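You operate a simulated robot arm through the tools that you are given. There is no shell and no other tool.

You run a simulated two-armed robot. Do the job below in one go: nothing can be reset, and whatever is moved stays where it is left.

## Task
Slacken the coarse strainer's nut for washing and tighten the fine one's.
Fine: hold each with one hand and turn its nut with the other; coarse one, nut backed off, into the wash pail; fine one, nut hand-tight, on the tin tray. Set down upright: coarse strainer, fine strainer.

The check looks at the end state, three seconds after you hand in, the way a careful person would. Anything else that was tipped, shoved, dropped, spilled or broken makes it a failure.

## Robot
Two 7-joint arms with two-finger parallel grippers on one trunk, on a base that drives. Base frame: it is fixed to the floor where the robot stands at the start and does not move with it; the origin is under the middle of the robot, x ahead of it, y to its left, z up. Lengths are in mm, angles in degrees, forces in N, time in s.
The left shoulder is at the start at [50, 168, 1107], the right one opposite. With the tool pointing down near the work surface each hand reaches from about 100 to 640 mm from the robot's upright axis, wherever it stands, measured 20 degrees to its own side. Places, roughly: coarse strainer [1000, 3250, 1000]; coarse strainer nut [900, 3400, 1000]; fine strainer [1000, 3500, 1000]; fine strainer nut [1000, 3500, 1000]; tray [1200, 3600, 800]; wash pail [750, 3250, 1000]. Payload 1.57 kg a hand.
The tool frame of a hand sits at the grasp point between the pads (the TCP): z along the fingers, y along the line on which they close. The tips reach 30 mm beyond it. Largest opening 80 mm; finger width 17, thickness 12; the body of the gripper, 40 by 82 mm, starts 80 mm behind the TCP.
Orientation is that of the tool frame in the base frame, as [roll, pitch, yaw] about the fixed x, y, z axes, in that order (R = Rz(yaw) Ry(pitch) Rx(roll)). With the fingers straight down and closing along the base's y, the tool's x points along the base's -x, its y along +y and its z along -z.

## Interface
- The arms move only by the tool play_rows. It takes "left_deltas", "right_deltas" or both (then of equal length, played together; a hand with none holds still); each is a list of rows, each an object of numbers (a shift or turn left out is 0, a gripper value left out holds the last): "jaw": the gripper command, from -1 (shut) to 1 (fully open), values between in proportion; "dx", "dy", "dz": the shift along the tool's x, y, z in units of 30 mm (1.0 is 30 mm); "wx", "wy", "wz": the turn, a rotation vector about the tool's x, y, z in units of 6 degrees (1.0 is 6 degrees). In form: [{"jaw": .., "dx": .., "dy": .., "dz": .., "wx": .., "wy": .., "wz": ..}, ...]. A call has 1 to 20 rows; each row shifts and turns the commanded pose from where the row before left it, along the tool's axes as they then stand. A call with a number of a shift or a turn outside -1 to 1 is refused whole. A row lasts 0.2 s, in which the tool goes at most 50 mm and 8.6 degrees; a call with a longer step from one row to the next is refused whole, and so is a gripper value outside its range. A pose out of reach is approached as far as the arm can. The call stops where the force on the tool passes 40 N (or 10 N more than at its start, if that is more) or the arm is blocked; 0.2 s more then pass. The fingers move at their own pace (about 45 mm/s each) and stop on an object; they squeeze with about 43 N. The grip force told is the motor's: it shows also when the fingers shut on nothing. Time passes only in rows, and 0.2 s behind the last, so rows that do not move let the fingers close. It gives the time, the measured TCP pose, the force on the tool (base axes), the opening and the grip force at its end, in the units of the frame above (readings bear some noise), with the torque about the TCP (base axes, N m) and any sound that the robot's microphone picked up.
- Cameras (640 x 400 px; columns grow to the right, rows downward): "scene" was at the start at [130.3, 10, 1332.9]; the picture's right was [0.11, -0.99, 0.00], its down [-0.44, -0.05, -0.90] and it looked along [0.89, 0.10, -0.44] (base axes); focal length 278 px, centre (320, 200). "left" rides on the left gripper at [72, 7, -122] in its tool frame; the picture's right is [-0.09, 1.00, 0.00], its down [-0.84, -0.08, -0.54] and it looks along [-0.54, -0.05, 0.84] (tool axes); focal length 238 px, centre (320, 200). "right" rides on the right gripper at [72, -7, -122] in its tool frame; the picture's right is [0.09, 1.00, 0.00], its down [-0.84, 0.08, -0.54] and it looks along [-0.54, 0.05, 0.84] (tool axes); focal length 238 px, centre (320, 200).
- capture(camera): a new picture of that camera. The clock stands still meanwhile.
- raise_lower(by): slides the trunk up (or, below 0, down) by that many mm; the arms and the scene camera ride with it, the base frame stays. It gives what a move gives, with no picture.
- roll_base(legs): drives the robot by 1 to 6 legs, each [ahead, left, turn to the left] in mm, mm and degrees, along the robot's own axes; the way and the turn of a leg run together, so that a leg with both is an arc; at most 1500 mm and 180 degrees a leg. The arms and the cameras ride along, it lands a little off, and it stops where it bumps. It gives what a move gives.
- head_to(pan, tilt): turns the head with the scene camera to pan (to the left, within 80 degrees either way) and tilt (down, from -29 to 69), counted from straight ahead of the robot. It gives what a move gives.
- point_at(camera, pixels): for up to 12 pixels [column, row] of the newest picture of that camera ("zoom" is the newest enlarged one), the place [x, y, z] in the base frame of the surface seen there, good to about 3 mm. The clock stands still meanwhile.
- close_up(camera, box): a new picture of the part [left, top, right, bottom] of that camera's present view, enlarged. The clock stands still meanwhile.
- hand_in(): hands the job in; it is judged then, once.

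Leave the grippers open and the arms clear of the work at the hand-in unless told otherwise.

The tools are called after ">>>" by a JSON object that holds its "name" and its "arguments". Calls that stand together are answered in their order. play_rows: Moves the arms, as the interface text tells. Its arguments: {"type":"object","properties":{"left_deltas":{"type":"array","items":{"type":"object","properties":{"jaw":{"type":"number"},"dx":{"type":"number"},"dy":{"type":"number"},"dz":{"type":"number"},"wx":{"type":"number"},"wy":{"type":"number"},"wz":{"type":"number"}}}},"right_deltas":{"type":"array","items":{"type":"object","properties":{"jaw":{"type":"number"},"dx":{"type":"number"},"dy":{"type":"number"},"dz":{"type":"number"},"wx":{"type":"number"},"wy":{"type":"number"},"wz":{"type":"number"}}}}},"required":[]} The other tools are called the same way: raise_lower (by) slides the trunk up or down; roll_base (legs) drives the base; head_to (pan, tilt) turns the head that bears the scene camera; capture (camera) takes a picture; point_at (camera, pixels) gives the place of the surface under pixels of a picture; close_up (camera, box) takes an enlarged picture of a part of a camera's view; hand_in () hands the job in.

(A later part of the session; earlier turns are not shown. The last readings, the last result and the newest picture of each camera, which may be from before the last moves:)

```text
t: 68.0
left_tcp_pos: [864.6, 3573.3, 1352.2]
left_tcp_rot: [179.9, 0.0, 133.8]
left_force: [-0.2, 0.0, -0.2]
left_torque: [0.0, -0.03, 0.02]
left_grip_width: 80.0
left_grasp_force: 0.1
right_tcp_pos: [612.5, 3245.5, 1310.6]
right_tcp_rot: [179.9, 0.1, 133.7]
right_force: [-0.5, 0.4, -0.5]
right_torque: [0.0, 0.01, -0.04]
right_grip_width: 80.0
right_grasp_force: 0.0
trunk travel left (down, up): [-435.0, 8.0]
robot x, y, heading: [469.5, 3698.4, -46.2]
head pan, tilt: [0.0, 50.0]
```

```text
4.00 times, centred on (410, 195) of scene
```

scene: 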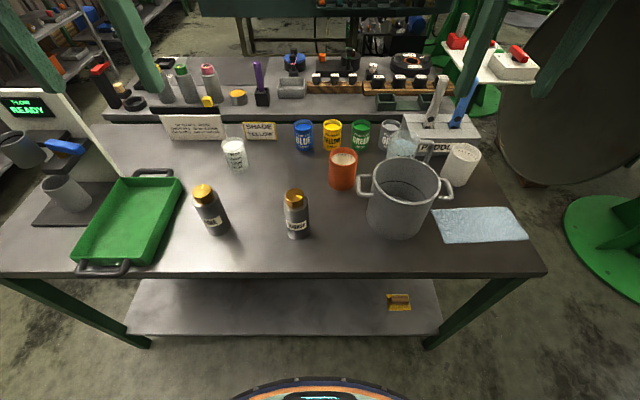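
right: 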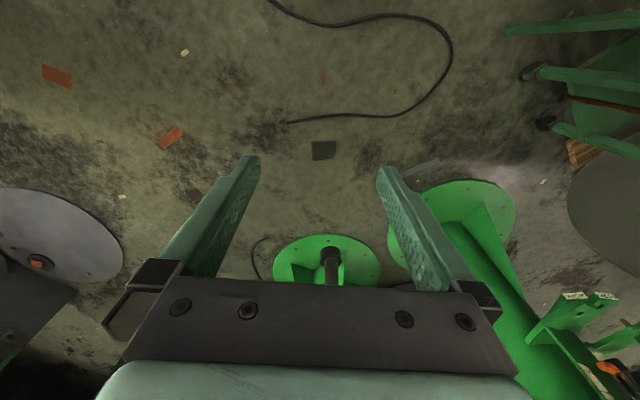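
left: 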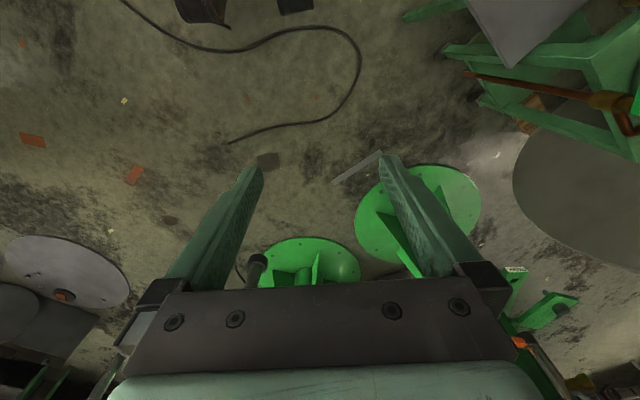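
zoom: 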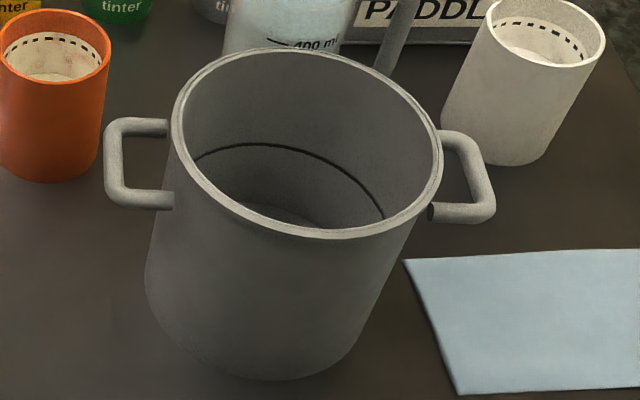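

The pail looks empty with a fill line. I measure the coarse strainer in a fresh zoom.

>>> {"name": "close_up", "arguments": {"camera": "scene", "box": [264, 180, 328, 240]}}

>>> {"name": "point_at", "arguments": {"camera": "zoom", "pixels": [[312, 100], [255, 100], [370, 100], [312, 60], [312, 138], [315, 165], [315, 200], [318, 215], [240, 165], [400, 160], [325, 300], [395, 320]]}}

>>> {"name": "capture", "arguments": {"camera": "right"}}

>>> {"name": "capture", "arguments": {"camera": "left"}}

```text
6.67 times, centred on (296, 210) of scene
```

zoom: 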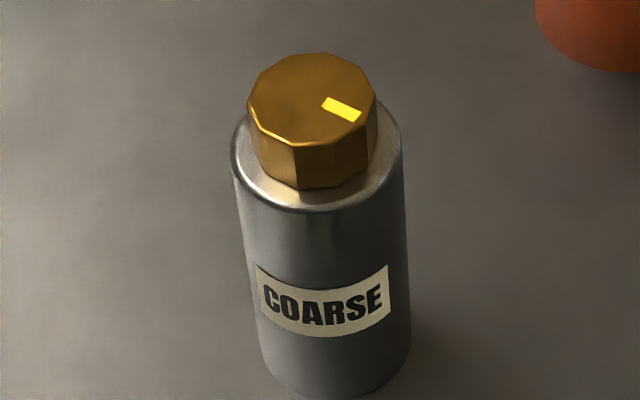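

```text
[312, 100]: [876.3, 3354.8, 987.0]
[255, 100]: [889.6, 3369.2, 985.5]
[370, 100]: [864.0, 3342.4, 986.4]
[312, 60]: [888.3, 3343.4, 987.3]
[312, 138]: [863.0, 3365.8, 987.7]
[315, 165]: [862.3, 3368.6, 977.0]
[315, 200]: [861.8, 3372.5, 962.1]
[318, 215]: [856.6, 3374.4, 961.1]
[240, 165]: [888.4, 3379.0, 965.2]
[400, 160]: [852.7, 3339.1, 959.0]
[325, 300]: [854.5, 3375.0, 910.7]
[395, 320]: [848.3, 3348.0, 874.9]
```

```text
taken
```

right: 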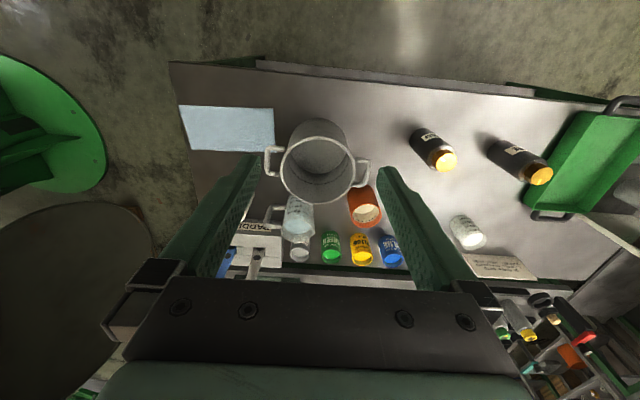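

```text
taken
```

left: 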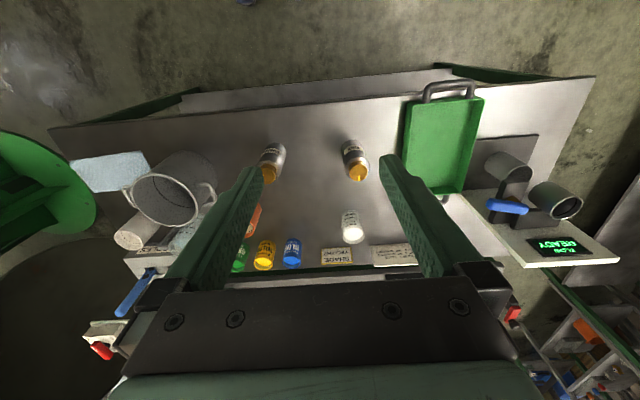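

Coarse nut: centre (876, 3355), z 961–987, ~44 mm across; body ~57 mm wide. Plan: left hand grips the body from the front-left, slanted 40° below horizontal; right hand takes the nut from above. First I turn the left hand in the air (yaw 30° clockwise, then pitch the fingers forward 50°).

>>> {"name": "play_rows", "arguments": {"left_deltas": [{"jaw": 1, "wz": 1}, {"wz": 1}, {"wz": 1}, {"wz": 1}, {"wz": 1}, {"wy": -0.926}, {"wy": -0.926}, {"wy": -0.926}, {"wy": -0.926}, {"wy": -0.926}, {"wy": -0.926}, {"wy": -0.926}, {"wy": -0.926}, {"wy": -0.926}, {}]}}

```text
t: 71.2
left_tcp_pos: [864.6, 3570.7, 1351.2]
left_tcp_rot: [-179.9, 50.2, 103.8]
left_force: [-0.4, 0.7, -0.5]
left_torque: [0.02, 0.01, 0.01]
left_grip_width: 79.9
left_grasp_force: 0.1
right_tcp_pos: [614.5, 3244.8, 1311.7]
right_tcp_rot: [180.0, 0.1, 133.7]
right_force: [0.2, 0.7, 0.0]
right_torque: [0.02, 0.02, -0.02]
right_grip_width: 79.9
right_grasp_force: 0.1
trunk travel left (down, up): [-435.0, 8.0]
robot x, y, heading: [472.5, 3693.3, -46.4]
head pan, tilt: [0.0, 50.0]
```

The orientation was reached. Now I move the left hand in a straight line to the pre-grasp point (859, 3426, 953), 95 mm short of the body.

>>> {"name": "play_rows", "arguments": {"left_deltas": [{"dx": 0.512, "dy": -0.096, "dz": 0.864}, {"dx": 0.512, "dy": -0.096, "dz": 0.864}, {"dx": 0.512, "dy": -0.096, "dz": 0.864}, {"dx": 0.512, "dy": -0.096, "dz": 0.864}, {"dx": 0.512, "dy": -0.096, "dz": 0.864}, {"dx": 0.512, "dy": -0.096, "dz": 0.864}, {"dx": 0.512, "dy": -0.096, "dz": 0.864}, {"dx": 0.512, "dy": -0.096, "dz": 0.864}, {"dx": 0.512, "dy": -0.096, "dz": 0.864}, {"dx": 0.512, "dy": -0.096, "dz": 0.864}, {"dx": 0.512, "dy": -0.096, "dz": 0.864}, {"dx": 0.512, "dy": -0.096, "dz": 0.864}, {"dx": 0.512, "dy": -0.096, "dz": 0.864}, {"dx": 0.512, "dy": -0.096, "dz": 0.864}, {}]}}

>>> {"name": "capture", "arguments": {"camera": "left"}}

>>> {"name": "capture", "arguments": {"camera": "scene"}}

```text
t: 74.4
left_tcp_pos: [860.5, 3428.7, 953.5]
left_tcp_rot: [-180.0, 50.1, 103.7]
left_force: [-0.6, 0.4, -1.0]
left_torque: [0.0, 0.0, 0.0]
left_grip_width: 79.8
left_grasp_force: 0.1
right_tcp_pos: [611.9, 3244.1, 1310.9]
right_tcp_rot: [180.0, -0.1, 133.7]
right_force: [0.3, -0.6, 0.6]
right_torque: [-0.02, 0.02, -0.01]
right_grip_width: 80.0
right_grasp_force: 0.0
trunk travel left (down, up): [-435.0, 8.0]
robot x, y, heading: [471.1, 3699.0, -46.7]
head pan, tilt: [0.0, 50.0]
```

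```text
taken
```

left: 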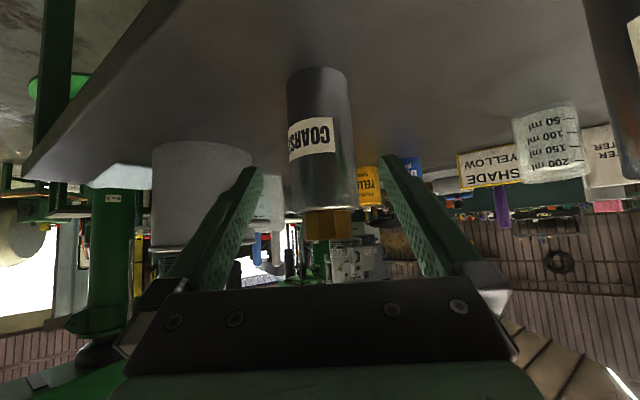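

```text
taken
```

scene: 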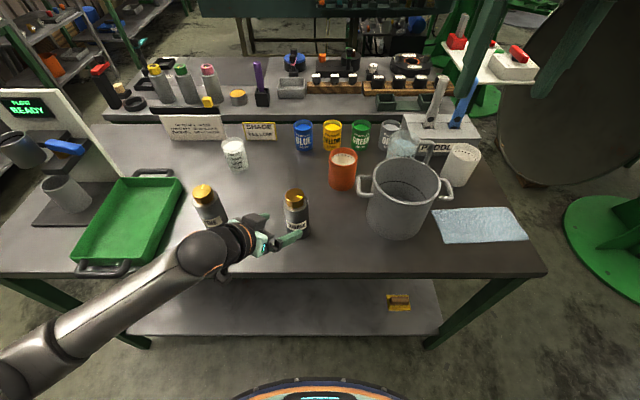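

The strainer sits centred between the fingers in the left view (columns 288–352 vs fingers 250 and 390). I check the wrist's clearance to the fine strainer at (210,205).

>>> {"name": "close_up", "arguments": {"camera": "scene", "box": [160, 165, 352, 285]}}

>>> {"name": "point_at", "arguments": {"camera": "scene", "pixels": [[200, 245], [215, 235], [240, 235], [255, 230], [275, 240], [180, 265], [120, 300], [207, 218], [262, 245]]}}

```text
3.33 times, centred on (256, 225) of scene
```

zoom: 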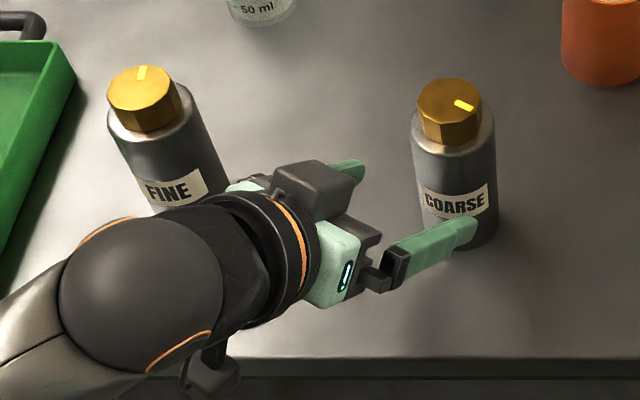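

```text
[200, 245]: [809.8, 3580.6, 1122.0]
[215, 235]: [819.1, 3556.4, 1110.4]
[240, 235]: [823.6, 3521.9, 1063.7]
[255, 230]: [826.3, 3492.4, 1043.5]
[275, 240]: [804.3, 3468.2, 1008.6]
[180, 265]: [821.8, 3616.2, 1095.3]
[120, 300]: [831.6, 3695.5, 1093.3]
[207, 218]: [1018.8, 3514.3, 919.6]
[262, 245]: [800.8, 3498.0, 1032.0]
```

Clear of the fine strainer. I advance 95 mm along the fingers so the body sits between the pads.

>>> {"name": "play_rows", "arguments": {"left_deltas": [{"dz": 0.6}, {"dz": 0.6}, {"dz": 0.6}, {"dz": 0.6}, {"dz": 0.6}, {"dz": 0.2}, {}]}}

>>> {"name": "capture", "arguments": {"camera": "left"}}

>>> {"name": "close_up", "arguments": {"camera": "scene", "box": [210, 165, 370, 265]}}

```text
t: 76.0
left_tcp_pos: [876.6, 3356.8, 892.5]
left_tcp_rot: [180.0, 50.2, 103.7]
left_force: [-1.0, 0.9, -0.9]
left_torque: [-0.01, 0.04, 0.0]
left_grip_width: 80.1
left_grasp_force: 0.0
right_tcp_pos: [613.9, 3245.0, 1310.3]
right_tcp_rot: [180.0, 0.0, 133.6]
right_force: [-0.4, -0.2, 0.3]
right_torque: [0.01, 0.0, 0.01]
right_grip_width: 80.2
right_grasp_force: 0.0
trunk travel left (down, up): [-435.0, 8.0]
robot x, y, heading: [473.0, 3697.2, -46.5]
head pan, tilt: [0.0, 50.0]
```

```text
taken
```

left: 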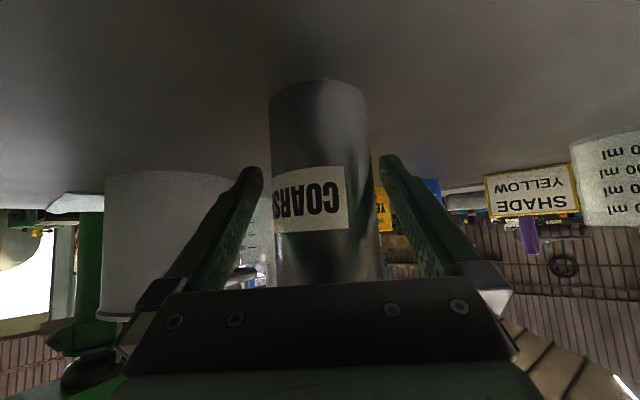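

```text
4.00 times, centred on (290, 215) of scene
```

zoom: 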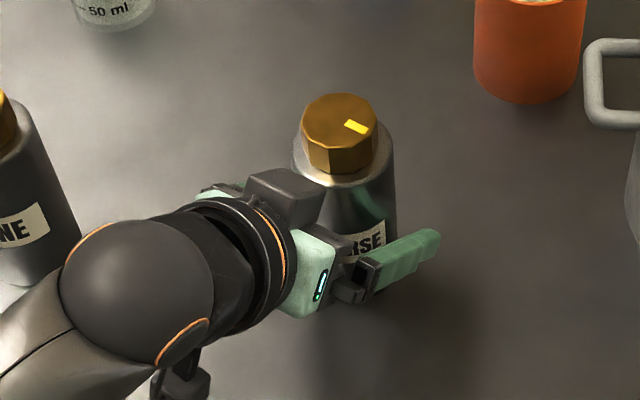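

The body is centred between the pads. I close the left gripper gently in place.

>>> {"name": "play_rows", "arguments": {"left_deltas": [{"jaw": -1}, {}, {}, {}, {}, {}]}}

>>> {"name": "close_up", "arguments": {"camera": "scene", "box": [210, 165, 370, 265]}}

>>> {"name": "point_at", "arguments": {"camera": "zoom", "pixels": [[340, 115], [340, 145], [280, 175], [300, 190], [260, 185], [240, 215], [215, 190], [305, 115], [375, 115], [340, 98], [318, 240], [355, 125]]}}

```text
t: 77.4
left_tcp_pos: [877.9, 3356.2, 892.1]
left_tcp_rot: [-180.0, 50.1, 103.7]
left_force: [3.7, 0.6, 0.7]
left_torque: [0.13, -0.42, 0.0]
left_grip_width: 59.0
left_grasp_force: 43.3
right_tcp_pos: [613.4, 3244.7, 1310.4]
right_tcp_rot: [-180.0, 0.0, 133.7]
right_force: [-0.2, 0.6, -0.2]
right_torque: [-0.01, 0.01, 0.06]
right_grip_width: 80.2
right_grasp_force: 0.0
trunk travel left (down, up): [-435.0, 8.0]
robot x, y, heading: [474.9, 3697.9, -46.4]
head pan, tilt: [0.0, 50.0]
```

```text
4.00 times, centred on (290, 215) of scene
```

zoom: 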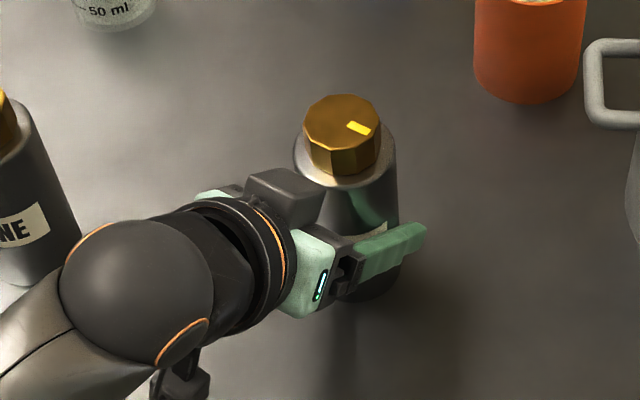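

```text
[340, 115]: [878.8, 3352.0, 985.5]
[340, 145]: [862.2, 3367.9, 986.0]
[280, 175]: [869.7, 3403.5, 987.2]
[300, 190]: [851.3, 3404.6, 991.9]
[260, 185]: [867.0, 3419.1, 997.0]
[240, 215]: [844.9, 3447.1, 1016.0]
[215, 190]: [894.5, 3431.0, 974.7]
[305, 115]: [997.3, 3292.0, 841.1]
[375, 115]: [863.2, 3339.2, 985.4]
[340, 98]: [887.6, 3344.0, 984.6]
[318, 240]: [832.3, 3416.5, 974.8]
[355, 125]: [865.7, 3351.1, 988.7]
```

The left hand holds the body (59 mm, 43 N). The nut is at (877, 3354), top 986. The left gripper's top box comes within ~50 mm of the nut axis, so I'll use a partly open right gripper. I bring the right hand over the nut at height 1310 and turn it clockwise 60° for a long counter-clockwise stroke.

>>> {"name": "play_rows", "arguments": {"right_deltas": [{"dy": 0.887, "dx": -0.344, "jaw": 0.55}, {"dy": 0.887, "dx": -0.344}, {"dy": 0.887, "dx": -0.344}, {"dy": 0.887, "dx": -0.344}, {"dy": 0.887, "dx": -0.344}, {"dy": 0.887, "dx": -0.344}, {"dy": 0.887, "dx": -0.344}, {"dy": 0.887, "dx": -0.344}, {"dy": 0.887, "dx": -0.344}, {"dy": 0.887, "dx": -0.344}, {"wz": 1}, {"wz": 1}, {"wz": 1}, {"wz": 1}, {"wz": 1}, {"wz": 1}, {"wz": 1}, {"wz": 1}, {"wz": 1}, {"wz": 1}]}}

```text
t: 81.6
left_tcp_pos: [876.4, 3357.0, 891.6]
left_tcp_rot: [179.9, 50.0, 103.8]
left_force: [1.4, 0.7, 0.7]
left_torque: [0.05, -0.27, 0.07]
left_grip_width: 59.3
left_grasp_force: 43.1
right_tcp_pos: [839.8, 3346.8, 1309.5]
right_tcp_rot: [179.9, 0.0, 73.5]
right_force: [-0.4, 0.6, 0.0]
right_torque: [0.02, 0.01, -0.02]
right_grip_width: 62.0
right_grasp_force: 0.0
right hand out of reach, approached as far as the arm can: row 9, 10
trunk travel left (down, up): [-435.0, 8.0]
robot x, y, heading: [470.8, 3697.7, -46.5]
head pan, tilt: [0.0, 50.0]
```

The right hand ran out of reach sideways at that height (rows 9–10); lower down it should reach farther. I lower it 150 mm and read again.

>>> {"name": "play_rows", "arguments": {"right_deltas": [{"dz": 0.833}, {"dz": 0.833}, {"dz": 0.833}, {"dz": 0.833}, {"dz": 0.833}, {"dz": 0.833}, {}]}}

```text
t: 83.2
left_tcp_pos: [875.9, 3355.5, 892.0]
left_tcp_rot: [179.9, 50.0, 103.9]
left_force: [-0.9, -3.2, 0.4]
left_torque: [-0.09, -0.2, -0.05]
left_grip_width: 59.1
left_grasp_force: 43.0
right_tcp_pos: [840.8, 3347.3, 1160.5]
right_tcp_rot: [179.9, 0.0, 73.6]
right_force: [1.0, 0.5, 0.2]
right_torque: [0.01, 0.0, -0.03]
right_grip_width: 62.2
right_grasp_force: 0.1
trunk travel left (down, up): [-435.0, 8.0]
robot x, y, heading: [474.6, 3696.1, -46.2]
head pan, tilt: [0.0, 50.0]
```

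No reach warning now. I shift the remaining (36, 7) mm to stand over the nut at z 1160.

>>> {"name": "play_rows", "arguments": {"right_deltas": [{"dx": 0.29, "dy": 0.55}, {"dx": 0.28, "dy": 0.55}, {}]}}

>>> {"name": "capture", "arguments": {"camera": "right"}}

>>> {"name": "capture", "arguments": {"camera": "scene"}}

```text
t: 84.0
left_tcp_pos: [875.6, 3355.4, 892.6]
left_tcp_rot: [180.0, 50.1, 103.8]
left_force: [-1.9, -0.6, 0.6]
left_torque: [-0.14, -0.12, 0.03]
left_grip_width: 58.9
left_grasp_force: 43.2
right_tcp_pos: [878.5, 3354.0, 1159.9]
right_tcp_rot: [179.9, 0.0, 73.7]
right_force: [0.7, -0.4, 0.3]
right_torque: [-0.02, 0.0, 0.01]
right_grip_width: 61.9
right_grasp_force: 0.0
trunk travel left (down, up): [-435.0, 8.0]
robot x, y, heading: [473.5, 3696.6, -46.3]
head pan, tilt: [0.0, 50.0]
```

```text
taken
```

right: 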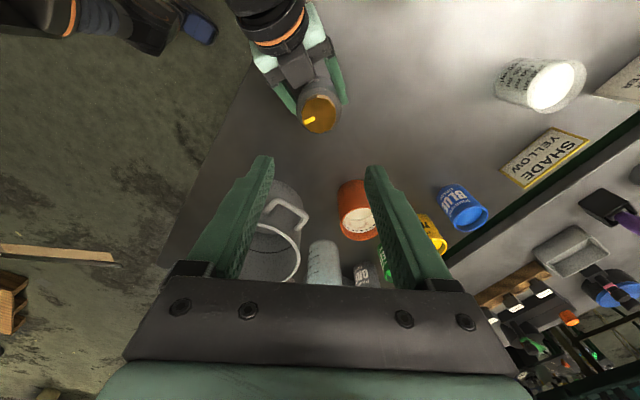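

```text
taken
```

scene: 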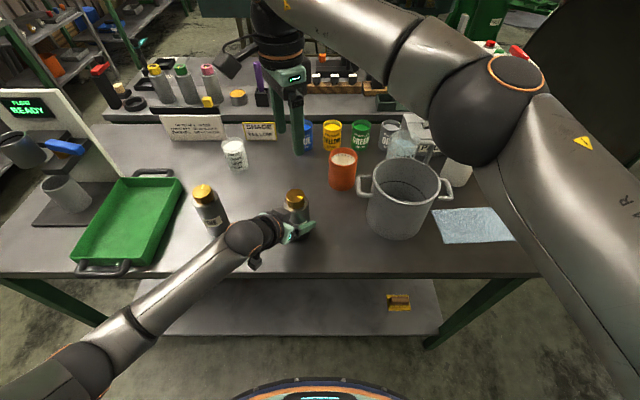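

I check how high the right elbow at (480,140) is above the pail and the cups before lowering further.

>>> {"name": "point_at", "arguments": {"camera": "scene", "pixels": [[480, 150], [440, 120], [420, 70], [520, 90], [560, 230], [600, 330]]}}

```text
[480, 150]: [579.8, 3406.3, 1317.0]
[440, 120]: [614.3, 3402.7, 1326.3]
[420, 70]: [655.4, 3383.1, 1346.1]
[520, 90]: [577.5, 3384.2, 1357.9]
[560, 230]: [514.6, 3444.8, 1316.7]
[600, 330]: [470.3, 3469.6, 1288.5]
```

Elbow is high enough. I turn the right hand another 24° clockwise, then descend 164 mm so the tips stop just above the body shoulder (z≈966).

>>> {"name": "play_rows", "arguments": {"right_deltas": [{"wz": 1}, {"wz": 1}, {"wz": 1}, {"wz": 1}, {"dz": 0.8}, {"dz": 0.8}, {"dz": 0.8}, {"dz": 0.8}, {}]}}

>>> {"name": "capture", "arguments": {"camera": "right"}}

>>> {"name": "close_up", "arguments": {"camera": "scene", "box": [210, 125, 370, 265]}}

```text
t: 86.0
left_tcp_pos: [876.6, 3357.2, 892.0]
left_tcp_rot: [179.9, 50.1, 103.9]
left_force: [-0.4, 0.8, 1.7]
left_torque: [0.04, -0.08, 0.04]
left_grip_width: 59.1
left_grasp_force: 42.7
right_tcp_pos: [877.2, 3354.1, 1063.7]
right_tcp_rot: [179.9, 0.1, 49.7]
right_force: [-0.6, -0.6, -0.8]
right_torque: [0.0, 0.02, -0.02]
right_grip_width: 62.0
right_grasp_force: 0.0
trunk travel left (down, up): [-435.0, 8.0]
robot x, y, heading: [470.2, 3693.4, -46.5]
head pan, tilt: [0.0, 50.0]
```

```text
taken
```

right: 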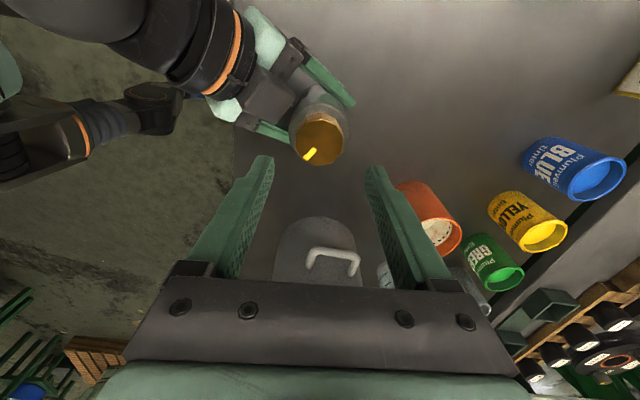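

```text
2.86 times, centred on (290, 195) of scene
```

zoom: 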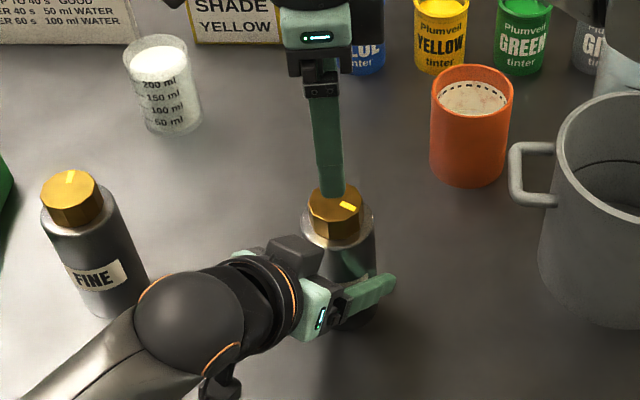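

The nut is centred between the fingers (column 320). I descend the last 68 mm.

>>> {"name": "play_rows", "arguments": {"right_deltas": [{"dz": 0.75}, {"dz": 0.75}, {"dz": 0.75}, {}]}}

>>> {"name": "close_up", "arguments": {"camera": "scene", "box": [210, 125, 370, 265]}}

>>> {"name": "capture", "arguments": {"camera": "right"}}

```text
t: 87.0
left_tcp_pos: [876.7, 3357.2, 891.1]
left_tcp_rot: [-179.9, 50.1, 103.8]
left_force: [-1.2, 1.5, 0.4]
left_torque: [0.08, -0.11, 0.06]
left_grip_width: 59.0
left_grasp_force: 43.4
right_tcp_pos: [878.1, 3354.5, 996.6]
right_tcp_rot: [179.9, 0.0, 49.7]
right_force: [-0.8, 0.2, -1.1]
right_torque: [0.02, -0.01, 0.02]
right_grip_width: 62.1
right_grasp_force: 0.1
trunk travel left (down, up): [-435.0, 8.0]
robot x, y, heading: [477.6, 3696.3, -46.1]
head pan, tilt: [0.0, 50.0]
```

```text
2.86 times, centred on (290, 195) of scene
```

zoom: 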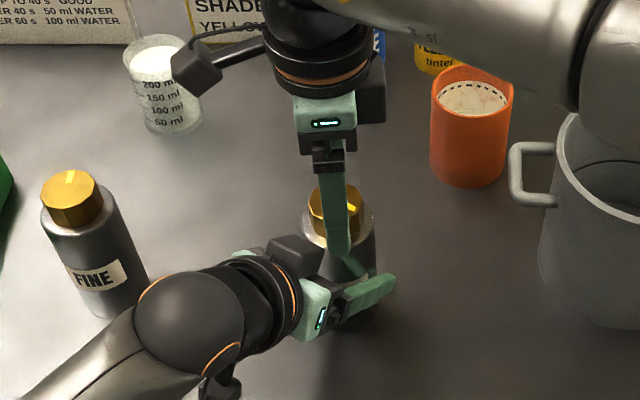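

```text
taken
```

right: 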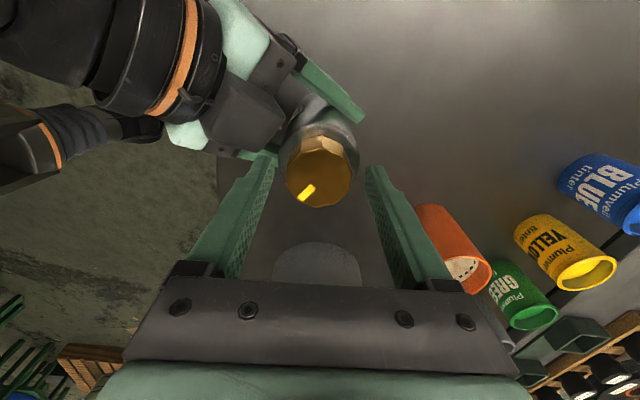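

The nut is well between the fingers. I close the right gripper on it.

>>> {"name": "play_rows", "arguments": {"right_deltas": [{"jaw": -1}, {}, {}, {}]}}

```text
t: 88.0
left_tcp_pos: [876.9, 3356.4, 891.9]
left_tcp_rot: [180.0, 50.1, 103.7]
left_force: [2.8, -2.4, 0.4]
left_torque: [0.26, 0.31, 0.02]
left_grip_width: 58.8
left_grasp_force: 42.8
right_tcp_pos: [876.8, 3354.3, 997.5]
right_tcp_rot: [-180.0, 0.0, 49.7]
right_force: [-4.5, 2.8, 0.2]
right_torque: [0.01, 0.2, 0.0]
right_grip_width: 41.5
right_grasp_force: 39.3
trunk travel left (down, up): [-435.0, 8.0]
robot x, y, heading: [475.2, 3697.1, -46.5]
head pan, tilt: [0.0, 50.0]
```

Nut held (41.5 mm, 39 N). I turn counter-clockwise 30° (negative wz) and watch the torque.

>>> {"name": "play_rows", "arguments": {"right_deltas": [{"wz": -1}, {"wz": -1}, {"wz": -1}, {"wz": -1}, {"wz": -1}]}}

>>> {"name": "capture", "arguments": {"camera": "right"}}

>>> {"name": "close_up", "arguments": {"camera": "scene", "box": [250, 165, 346, 255]}}

```text
t: 89.2
left_tcp_pos: [877.4, 3355.7, 890.9]
left_tcp_rot: [180.0, 50.1, 103.9]
left_force: [7.6, -4.7, 0.3]
left_torque: [-0.16, 0.72, -0.02]
left_grip_width: 59.1
left_grasp_force: 42.7
right_tcp_pos: [876.5, 3354.6, 996.3]
right_tcp_rot: [-180.0, 0.0, 79.9]
right_force: [-10.2, 3.9, 5.6]
right_torque: [0.38, 0.3, 0.01]
right_grip_width: 41.4
right_grasp_force: 43.1
trunk travel left (down, up): [-435.0, 8.0]
robot x, y, heading: [470.5, 3700.2, -46.3]
head pan, tilt: [0.0, 50.0]
```

```text
taken
```

right: 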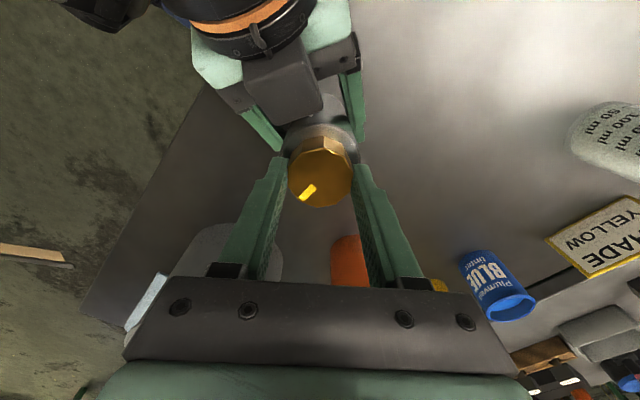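

```text
4.44 times, centred on (298, 210) of scene
```

zoom: 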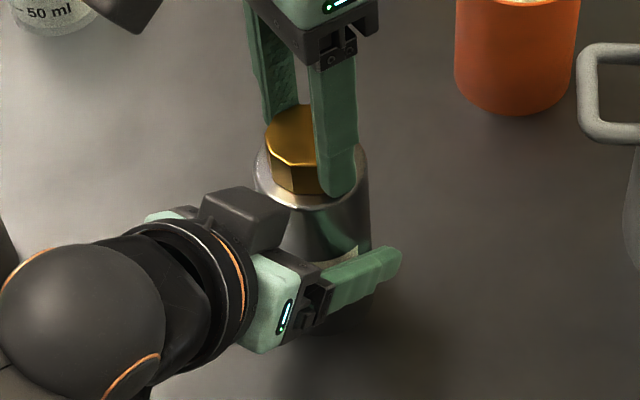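

The mark moved with the gripper, so the nut turned 30° with the body still held. Side force of 10 N is modest. I continue 36° more.

>>> {"name": "play_rows", "arguments": {"right_deltas": [{"wz": -1}, {"wz": -1}, {"wz": -1}, {"wz": -1}, {"wz": -1}, {"wz": -1}]}}

```text
t: 90.6
left_tcp_pos: [877.7, 3356.0, 892.6]
left_tcp_rot: [179.8, 50.1, 103.7]
left_force: [9.3, -5.3, -0.2]
left_torque: [-0.07, -0.03, 0.0]
left_grip_width: 58.8
left_grasp_force: 42.4
right_tcp_pos: [877.3, 3354.6, 996.8]
right_tcp_rot: [-180.0, 0.0, 115.7]
right_force: [-8.5, 4.0, 6.5]
right_torque: [0.6, 0.62, -0.02]
right_grip_width: 41.5
right_grasp_force: 43.0
trunk travel left (down, up): [-435.0, 8.0]
robot x, y, heading: [475.3, 3699.3, -46.2]
head pan, tilt: [0.0, 50.0]
```

Forces stay small. I continue 48° (to 114° total).

>>> {"name": "play_rows", "arguments": {"right_deltas": [{"wz": -1}, {"wz": -1}, {"wz": -1}, {"wz": -1}, {"wz": -1}, {"wz": -1}, {"wz": -1}, {"wz": -1}]}}

>>> {"name": "close_up", "arguments": {"camera": "scene", "box": [250, 165, 346, 255]}}

>>> {"name": "capture", "arguments": {"camera": "right"}}

```text
t: 92.4
left_tcp_pos: [877.2, 3357.1, 892.0]
left_tcp_rot: [179.8, 50.1, 103.8]
left_force: [12.7, -9.2, 0.7]
left_torque: [0.11, -0.44, 0.0]
left_grip_width: 59.0
left_grasp_force: 43.3
right_tcp_pos: [877.3, 3355.0, 997.1]
right_tcp_rot: [-179.9, -0.1, 163.9]
right_force: [-7.8, 7.6, 12.4]
right_torque: [0.56, 0.57, -0.01]
right_grip_width: 41.3
right_grasp_force: 43.2
trunk travel left (down, up): [-435.0, 8.0]
robot x, y, heading: [473.0, 3697.0, -46.4]
head pan, tilt: [0.0, 50.0]
```

```text
4.44 times, centred on (298, 210) of scene
```

zoom: 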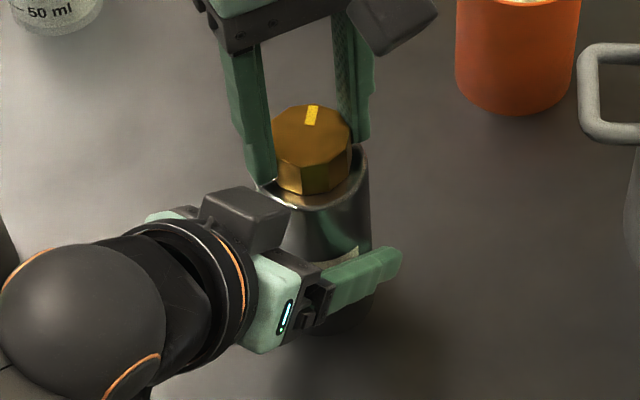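

```text
taken
```

right: 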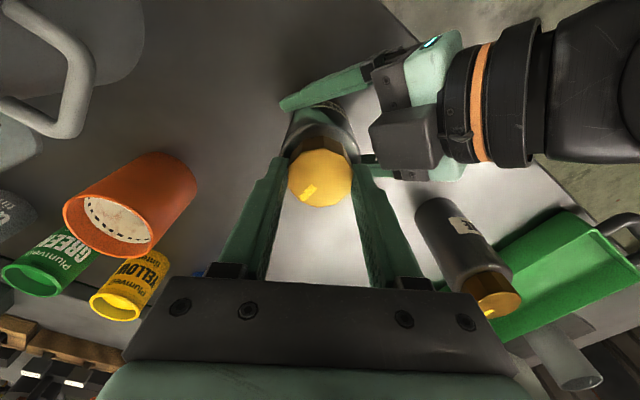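

The index mark moved from pointing right to pointing away: 114° counter-clockwise. I open the right fingers slightly, turn back clockwise around the nut for another stroke.

>>> {"name": "play_rows", "arguments": {"right_deltas": [{"jaw": 0.55}, {}, {}, {}, {"wz": 1}, {"wz": 1}, {"wz": 1}, {"wz": 1}, {"wz": 1}, {"wz": 1}, {"wz": 1}, {"wz": 1}, {"wz": 1}, {"wz": 1}, {"wz": 1}, {"wz": 1}, {"wz": 1}, {"wz": 1}, {"wz": 1}, {"wz": 1}]}}

>>> {"name": "play_rows", "arguments": {"right_deltas": [{"wz": 1}, {"wz": 1}, {"wz": 1}, {}]}}

>>> {"name": "close_up", "arguments": {"camera": "scene", "box": [250, 165, 346, 255]}}

>>> {"name": "capture", "arguments": {"camera": "right"}}

```text
t: 96.6
left_tcp_pos: [877.9, 3354.9, 892.0]
left_tcp_rot: [-180.0, 50.2, 103.7]
left_force: [1.8, 0.8, 1.4]
left_torque: [0.01, -0.33, 0.02]
left_grip_width: 59.0
left_grasp_force: 43.2
right_tcp_pos: [878.5, 3355.1, 996.5]
right_tcp_rot: [-180.0, 0.0, 67.6]
right_force: [0.1, -0.9, 0.3]
right_torque: [-0.03, 0.0, 0.01]
right_grip_width: 62.1
right_grasp_force: 0.1
trunk travel left (down, up): [-435.0, 8.0]
robot x, y, heading: [473.0, 3696.2, -46.5]
head pan, tilt: [0.0, 50.0]
```

```text
t: 97.6
left_tcp_pos: [877.3, 3355.8, 892.8]
left_tcp_rot: [-180.0, 50.1, 103.9]
left_force: [1.8, 0.8, 2.2]
left_torque: [0.05, -0.35, 0.06]
left_grip_width: 59.4
left_grasp_force: 43.2
right_tcp_pos: [877.9, 3354.2, 996.0]
right_tcp_rot: [180.0, -0.1, 49.6]
right_force: [1.3, -0.1, 0.1]
right_torque: [-0.01, 0.01, -0.01]
right_grip_width: 62.1
right_grasp_force: 0.0
trunk travel left (down, up): [-435.0, 8.0]
robot x, y, heading: [472.3, 3700.6, -46.6]
head pan, tilt: [0.0, 50.0]
```

```text
4.44 times, centred on (298, 210) of scene
```

zoom: 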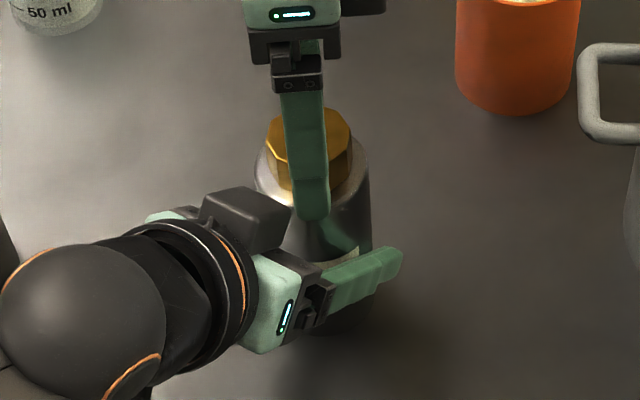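

```text
taken
```

right: 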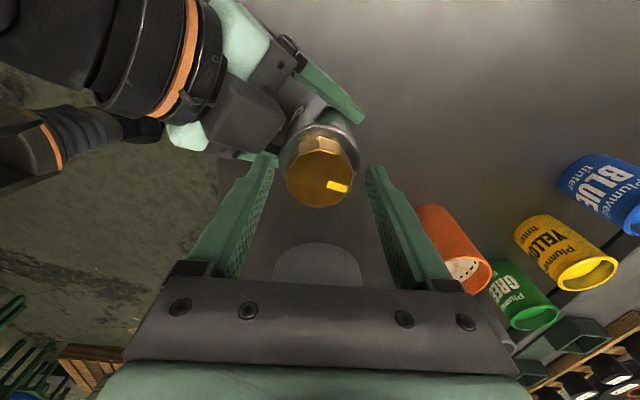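

The nut kept its new angle. I measure the nut's top height to see how much it rose.

>>> {"name": "point_at", "arguments": {"camera": "right", "pixels": [[310, 175], [320, 165], [325, 200], [300, 190], [345, 175], [320, 185], [335, 168], [305, 165]]}}

```text
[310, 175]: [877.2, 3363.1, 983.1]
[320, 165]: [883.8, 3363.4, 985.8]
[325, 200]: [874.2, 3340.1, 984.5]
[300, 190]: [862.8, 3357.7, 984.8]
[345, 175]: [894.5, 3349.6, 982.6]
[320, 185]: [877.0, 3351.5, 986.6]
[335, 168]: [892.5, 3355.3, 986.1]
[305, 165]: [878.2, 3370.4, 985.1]
```

Height unchanged within noise, so the pitch is small or none. I grip again and turn another 114° counter-clockwise.

>>> {"name": "play_rows", "arguments": {"right_deltas": [{"jaw": -1}, {}, {}, {"wz": -1}, {"wz": -1}, {"wz": -1}, {"wz": -1}, {"wz": -1}, {"wz": -1}, {"wz": -1}, {"wz": -1}, {"wz": -1}, {"wz": -1}]}}

>>> {"name": "play_rows", "arguments": {"right_deltas": [{"wz": -1}, {"wz": -1}, {"wz": -1}, {"wz": -1}, {"wz": -1}, {"wz": -1}, {"wz": -1}, {"wz": -1}, {"wz": -1}]}}

>>> {"name": "close_up", "arguments": {"camera": "scene", "box": [250, 165, 346, 255]}}

```text
t: 100.4
left_tcp_pos: [876.2, 3355.7, 891.8]
left_tcp_rot: [-180.0, 50.1, 103.8]
left_force: [-1.3, 1.9, 3.4]
left_torque: [-0.07, -0.39, 1.0]
left_grip_width: 59.3
left_grasp_force: 43.2
right_tcp_pos: [877.0, 3354.7, 998.0]
right_tcp_rot: [-180.0, 0.0, 109.6]
right_force: [-1.0, -1.7, -0.4]
right_torque: [0.03, 0.37, -0.96]
right_grip_width: 42.7
right_grasp_force: 43.1
trunk travel left (down, up): [-435.0, 8.0]
robot x, y, heading: [472.6, 3696.0, -46.4]
head pan, tilt: [0.0, 50.0]
```

```text
t: 102.4
left_tcp_pos: [877.6, 3356.7, 892.9]
left_tcp_rot: [179.9, 50.1, 103.6]
left_force: [7.3, 2.9, 2.2]
left_torque: [-0.06, -0.35, 0.27]
left_grip_width: 59.3
left_grasp_force: 43.3
right_tcp_pos: [877.8, 3353.6, 996.1]
right_tcp_rot: [-179.9, 0.1, 163.8]
right_force: [-4.1, -5.3, 3.9]
right_torque: [-0.44, 0.3, -0.35]
right_grip_width: 42.3
right_grasp_force: 43.5
trunk travel left (down, up): [-435.0, 8.0]
robot x, y, heading: [473.2, 3698.1, -46.4]
head pan, tilt: [0.0, 50.0]
```

```text
4.44 times, centred on (298, 210) of scene
```

zoom: 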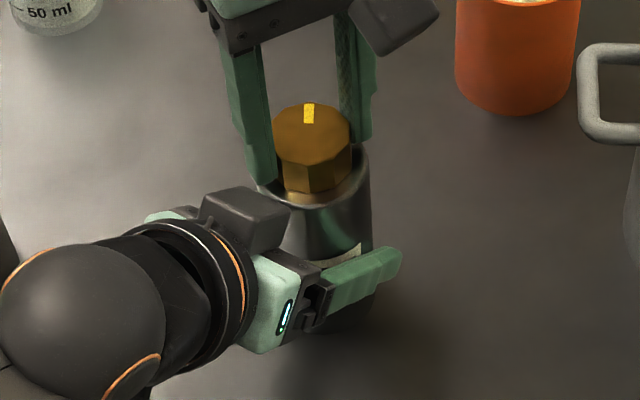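

Torque rose to ~1 N·m and the mark stayed pointing away: the nut has reached its backed-off end stop and the fingers slipped round. The coarse nut is slack. I open the right hand and lift it clear.

>>> {"name": "play_rows", "arguments": {"right_deltas": [{"jaw": 0.55}, {}, {}, {"dz": -0.8}, {"dz": -0.8}, {"dz": -0.8}, {"dz": -0.8}, {"dz": -0.8}, {"dz": -0.8}, {}]}}

>>> {"name": "close_up", "arguments": {"camera": "scene", "box": [250, 165, 346, 255]}}

>>> {"name": "capture", "arguments": {"camera": "right"}}

```text
t: 104.6
left_tcp_pos: [875.6, 3356.7, 891.6]
left_tcp_rot: [-179.9, 50.1, 103.8]
left_force: [-3.6, -1.3, 0.5]
left_torque: [0.11, -0.07, 0.04]
left_grip_width: 59.2
left_grasp_force: 43.2
right_tcp_pos: [878.0, 3354.6, 1143.2]
right_tcp_rot: [-180.0, 0.1, 163.7]
right_force: [0.7, 0.7, -0.4]
right_torque: [-0.01, 0.01, -0.01]
right_grip_width: 62.1
right_grasp_force: 0.0
trunk travel left (down, up): [-435.0, 8.0]
robot x, y, heading: [470.6, 3698.5, -46.3]
head pan, tilt: [0.0, 50.0]
```

```text
4.44 times, centred on (298, 210) of scene
```

zoom: 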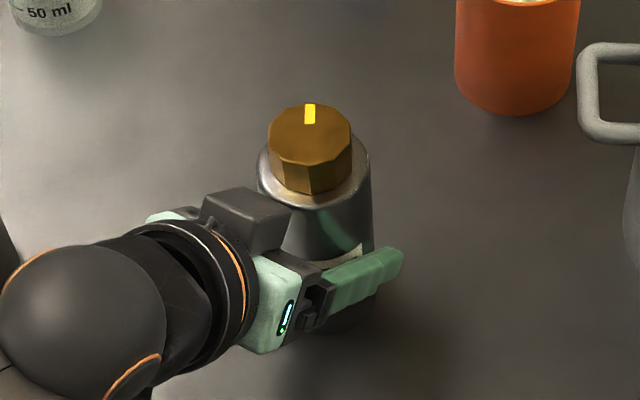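

```text
taken
```

right: 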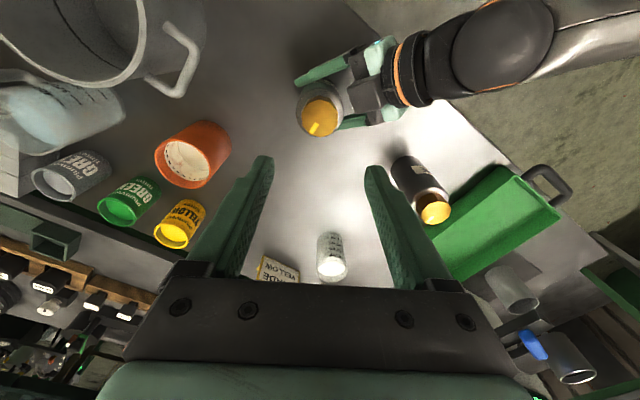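

Coarse mark now points away (as the slack fine one does). I open the left hand and back it out along its fingers.

>>> {"name": "play_rows", "arguments": {"left_deltas": [{"jaw": 1}, {}, {}, {}, {"dz": -0.6}, {"dz": -0.6}, {"dz": -0.7}, {"dz": -0.8}, {"dz": -0.8}, {"dz": -0.8}, {"dz": -0.8}, {}]}}

>>> {"name": "capture", "arguments": {"camera": "scene"}}

>>> {"name": "close_up", "arguments": {"camera": "scene", "box": [250, 150, 474, 290]}}

```text
t: 107.2
left_tcp_pos: [847.3, 3469.5, 991.3]
left_tcp_rot: [-179.9, 50.1, 103.8]
left_force: [-0.2, -0.5, 0.1]
left_torque: [-0.01, -0.04, -0.01]
left_grip_width: 80.1
left_grasp_force: 0.0
right_tcp_pos: [878.5, 3353.3, 1141.7]
right_tcp_rot: [-180.0, 0.1, 163.8]
right_force: [0.3, 0.1, 0.3]
right_torque: [0.0, -0.02, -0.01]
right_grip_width: 61.9
right_grasp_force: 0.1
trunk travel left (down, up): [-435.0, 8.0]
robot x, y, heading: [473.4, 3694.9, -45.9]
head pan, tilt: [0.0, 50.0]
```

```text
taken
```

scene: 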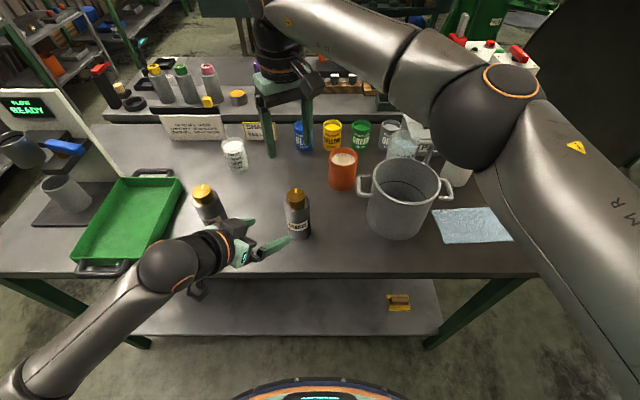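

```text
2.86 times, centred on (362, 220) of scene
```

zoom: 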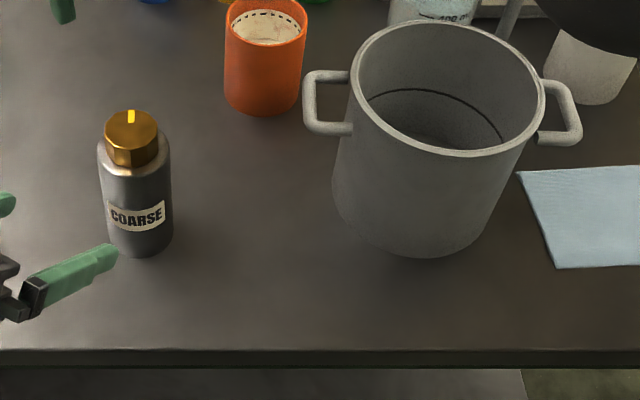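

Coarse stands upright. I measure the pail rim all round, its inner bottom, and the coarse strainer's present position.

>>> {"name": "point_at", "arguments": {"camera": "zoom", "pixels": [[453, 153], [355, 72], [541, 100], [445, 23], [400, 130], [515, 135], [420, 110], [460, 120], [500, 42], [132, 130], [132, 155], [137, 235]]}}

```text
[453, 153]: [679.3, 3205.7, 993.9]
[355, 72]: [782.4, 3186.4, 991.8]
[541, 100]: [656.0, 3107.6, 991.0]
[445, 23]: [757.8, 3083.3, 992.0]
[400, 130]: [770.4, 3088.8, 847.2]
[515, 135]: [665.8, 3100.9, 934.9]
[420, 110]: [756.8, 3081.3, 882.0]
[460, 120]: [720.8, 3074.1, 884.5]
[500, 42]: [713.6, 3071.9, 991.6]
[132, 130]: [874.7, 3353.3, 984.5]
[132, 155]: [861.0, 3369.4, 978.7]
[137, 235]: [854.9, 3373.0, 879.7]
```

Pail: centre (719, 3146), inner radius ~70, floor ~846, rim 992. The strainer can be lowered in held from above. I back the left hand further off, and turn the right hand to yaw 134 with fingers fully open over the strainer.

>>> {"name": "play_rows", "arguments": {"left_deltas": [{"dz": -1}, {"dz": -1}, {"dz": -1}, {"dz": -1}, {}, {}], "right_deltas": [{"jaw": 1, "wz": 1}, {"wz": 1}, {"wz": 1}, {"wz": 1}, {"wz": 1}, {}]}}

>>> {"name": "capture", "arguments": {"camera": "right"}}

```text
t: 108.6
left_tcp_pos: [860.3, 3527.9, 1045.5]
left_tcp_rot: [180.0, 50.1, 103.9]
left_force: [0.1, 0.2, -0.2]
left_torque: [-0.01, 0.01, -0.01]
left_grip_width: 80.3
left_grasp_force: 0.1
left hand out of reach, approached as far as the arm can: row 3, 4
right_tcp_pos: [877.8, 3355.1, 1139.4]
right_tcp_rot: [-180.0, -0.1, 133.6]
right_force: [0.2, -0.4, -0.8]
right_torque: [-0.03, 0.02, 0.02]
right_grip_width: 80.1
right_grasp_force: 0.0
trunk travel left (down, up): [-435.0, 8.0]
robot x, y, heading: [470.2, 3699.3, -46.4]
head pan, tilt: [0.0, 50.0]
```

```text
taken
```

right: 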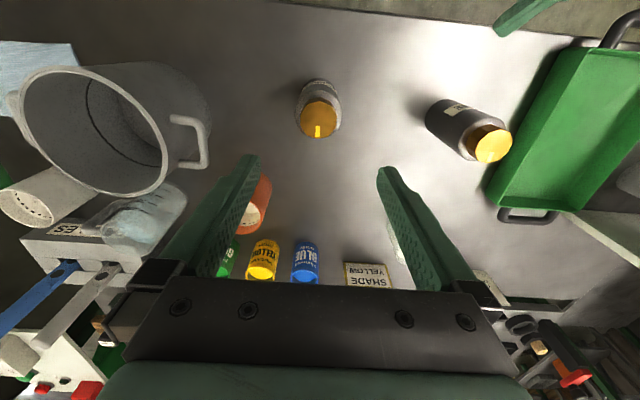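

The nut shows at column 318, centred. I descend most of the way (to z≈1000) and check alignment.

>>> {"name": "play_rows", "arguments": {"right_deltas": [{"dz": 0.8}, {"dz": 0.8}, {"dz": 0.8}, {"dz": 0.8}, {"dz": 0.8}, {"dz": 0.6}, {}]}}

>>> {"name": "capture", "arguments": {"camera": "right"}}

>>> {"name": "close_up", "arguments": {"camera": "scene", "box": [210, 125, 370, 265]}}

```text
t: 110.2
left_tcp_pos: [859.2, 3526.4, 1045.5]
left_tcp_rot: [-179.9, 50.0, 103.7]
left_force: [1.2, -0.5, -0.4]
left_torque: [-0.01, 0.01, 0.0]
left_grip_width: 80.1
left_grasp_force: 0.2
right_tcp_pos: [876.6, 3354.3, 1002.9]
right_tcp_rot: [-180.0, 0.1, 133.7]
right_force: [0.2, 0.1, 0.3]
right_torque: [0.03, 0.01, 0.03]
right_grip_width: 80.2
right_grasp_force: 0.2
trunk travel left (down, up): [-435.0, 8.0]
robot x, y, heading: [471.8, 3697.6, -46.5]
head pan, tilt: [0.0, 50.0]
```

```text
taken
```

right: 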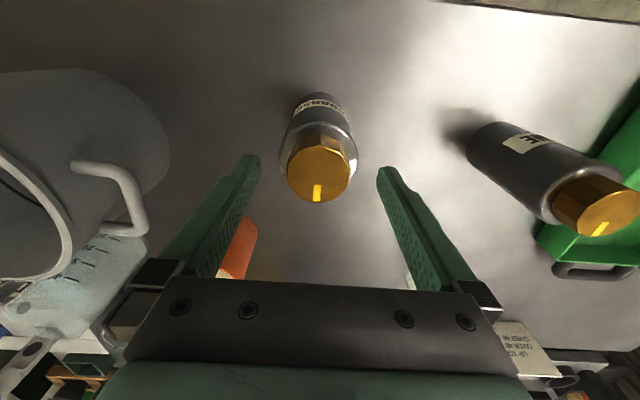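

```text
2.86 times, centred on (290, 195) of scene
```

zoom: 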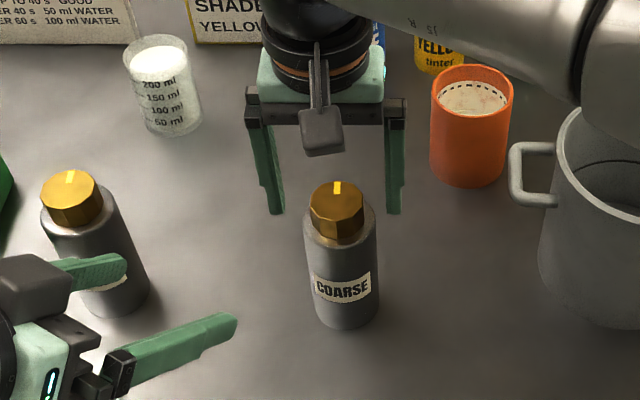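

Aligned. I descend 53 mm more and close on the body's upper part.

>>> {"name": "play_rows", "arguments": {"right_deltas": [{"dz": 0.6}, {"dz": 0.6}, {"dz": 0.55}, {}, {"jaw": -1}, {}, {}, {}]}}

>>> {"name": "close_up", "arguments": {"camera": "scene", "box": [210, 125, 370, 265]}}

```text
t: 112.0
left_tcp_pos: [859.9, 3527.6, 1045.0]
left_tcp_rot: [-180.0, 50.1, 103.9]
left_force: [0.1, -0.1, 0.9]
left_torque: [-0.01, 0.01, -0.04]
left_grip_width: 80.0
left_grasp_force: 0.1
right_tcp_pos: [877.5, 3354.0, 948.2]
right_tcp_rot: [180.0, 0.1, 133.5]
right_force: [-1.7, -1.9, -0.4]
right_torque: [-0.35, 0.03, -0.06]
right_grip_width: 59.1
right_grasp_force: 39.0
trunk travel left (down, up): [-435.0, 8.0]
robot x, y, heading: [472.6, 3694.0, -46.4]
head pan, tilt: [0.0, 50.0]
```

```text
2.86 times, centred on (290, 195) of scene
```

zoom: 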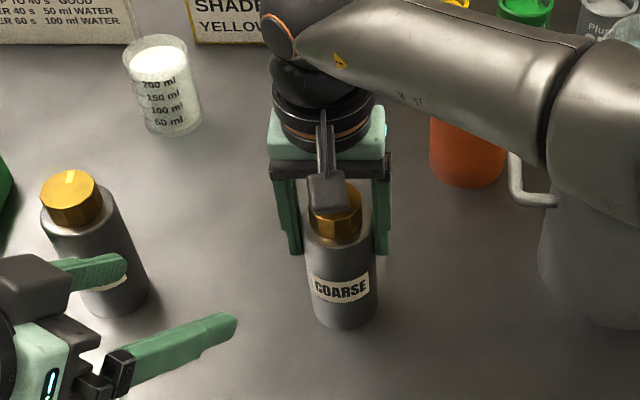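

Held (59 mm). I lift 200 mm straight up, then check.

>>> {"name": "play_rows", "arguments": {"right_deltas": [{"dz": -0.3}, {"dz": -0.7}, {"dz": -0.8}, {"dz": -0.8}, {"dz": -0.8}, {"dz": -0.8}, {"dz": -0.8}, {"dz": -0.8}, {"dz": -0.8}, {}]}}

>>> {"name": "capture", "arguments": {"camera": "scene"}}

```text
t: 114.2
left_tcp_pos: [859.2, 3527.2, 1044.9]
left_tcp_rot: [-179.9, 50.1, 103.9]
left_force: [-1.3, 0.9, 1.0]
left_torque: [0.01, 0.02, 0.01]
left_grip_width: 79.9
left_grasp_force: 0.1
right_tcp_pos: [877.3, 3354.1, 1146.7]
right_tcp_rot: [180.0, -0.1, 133.7]
right_force: [0.7, -0.3, -8.1]
right_torque: [0.03, -0.02, -0.02]
right_grip_width: 59.3
right_grasp_force: 43.0
trunk travel left (down, up): [-435.0, 8.0]
robot x, y, heading: [472.9, 3696.4, -46.1]
head pan, tilt: [0.0, 50.0]
```

```text
taken
```

scene: 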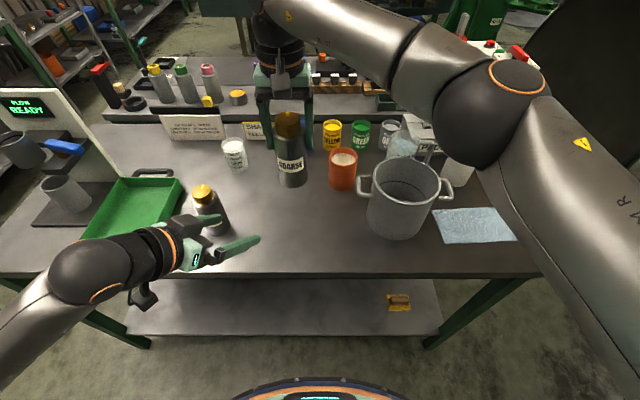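

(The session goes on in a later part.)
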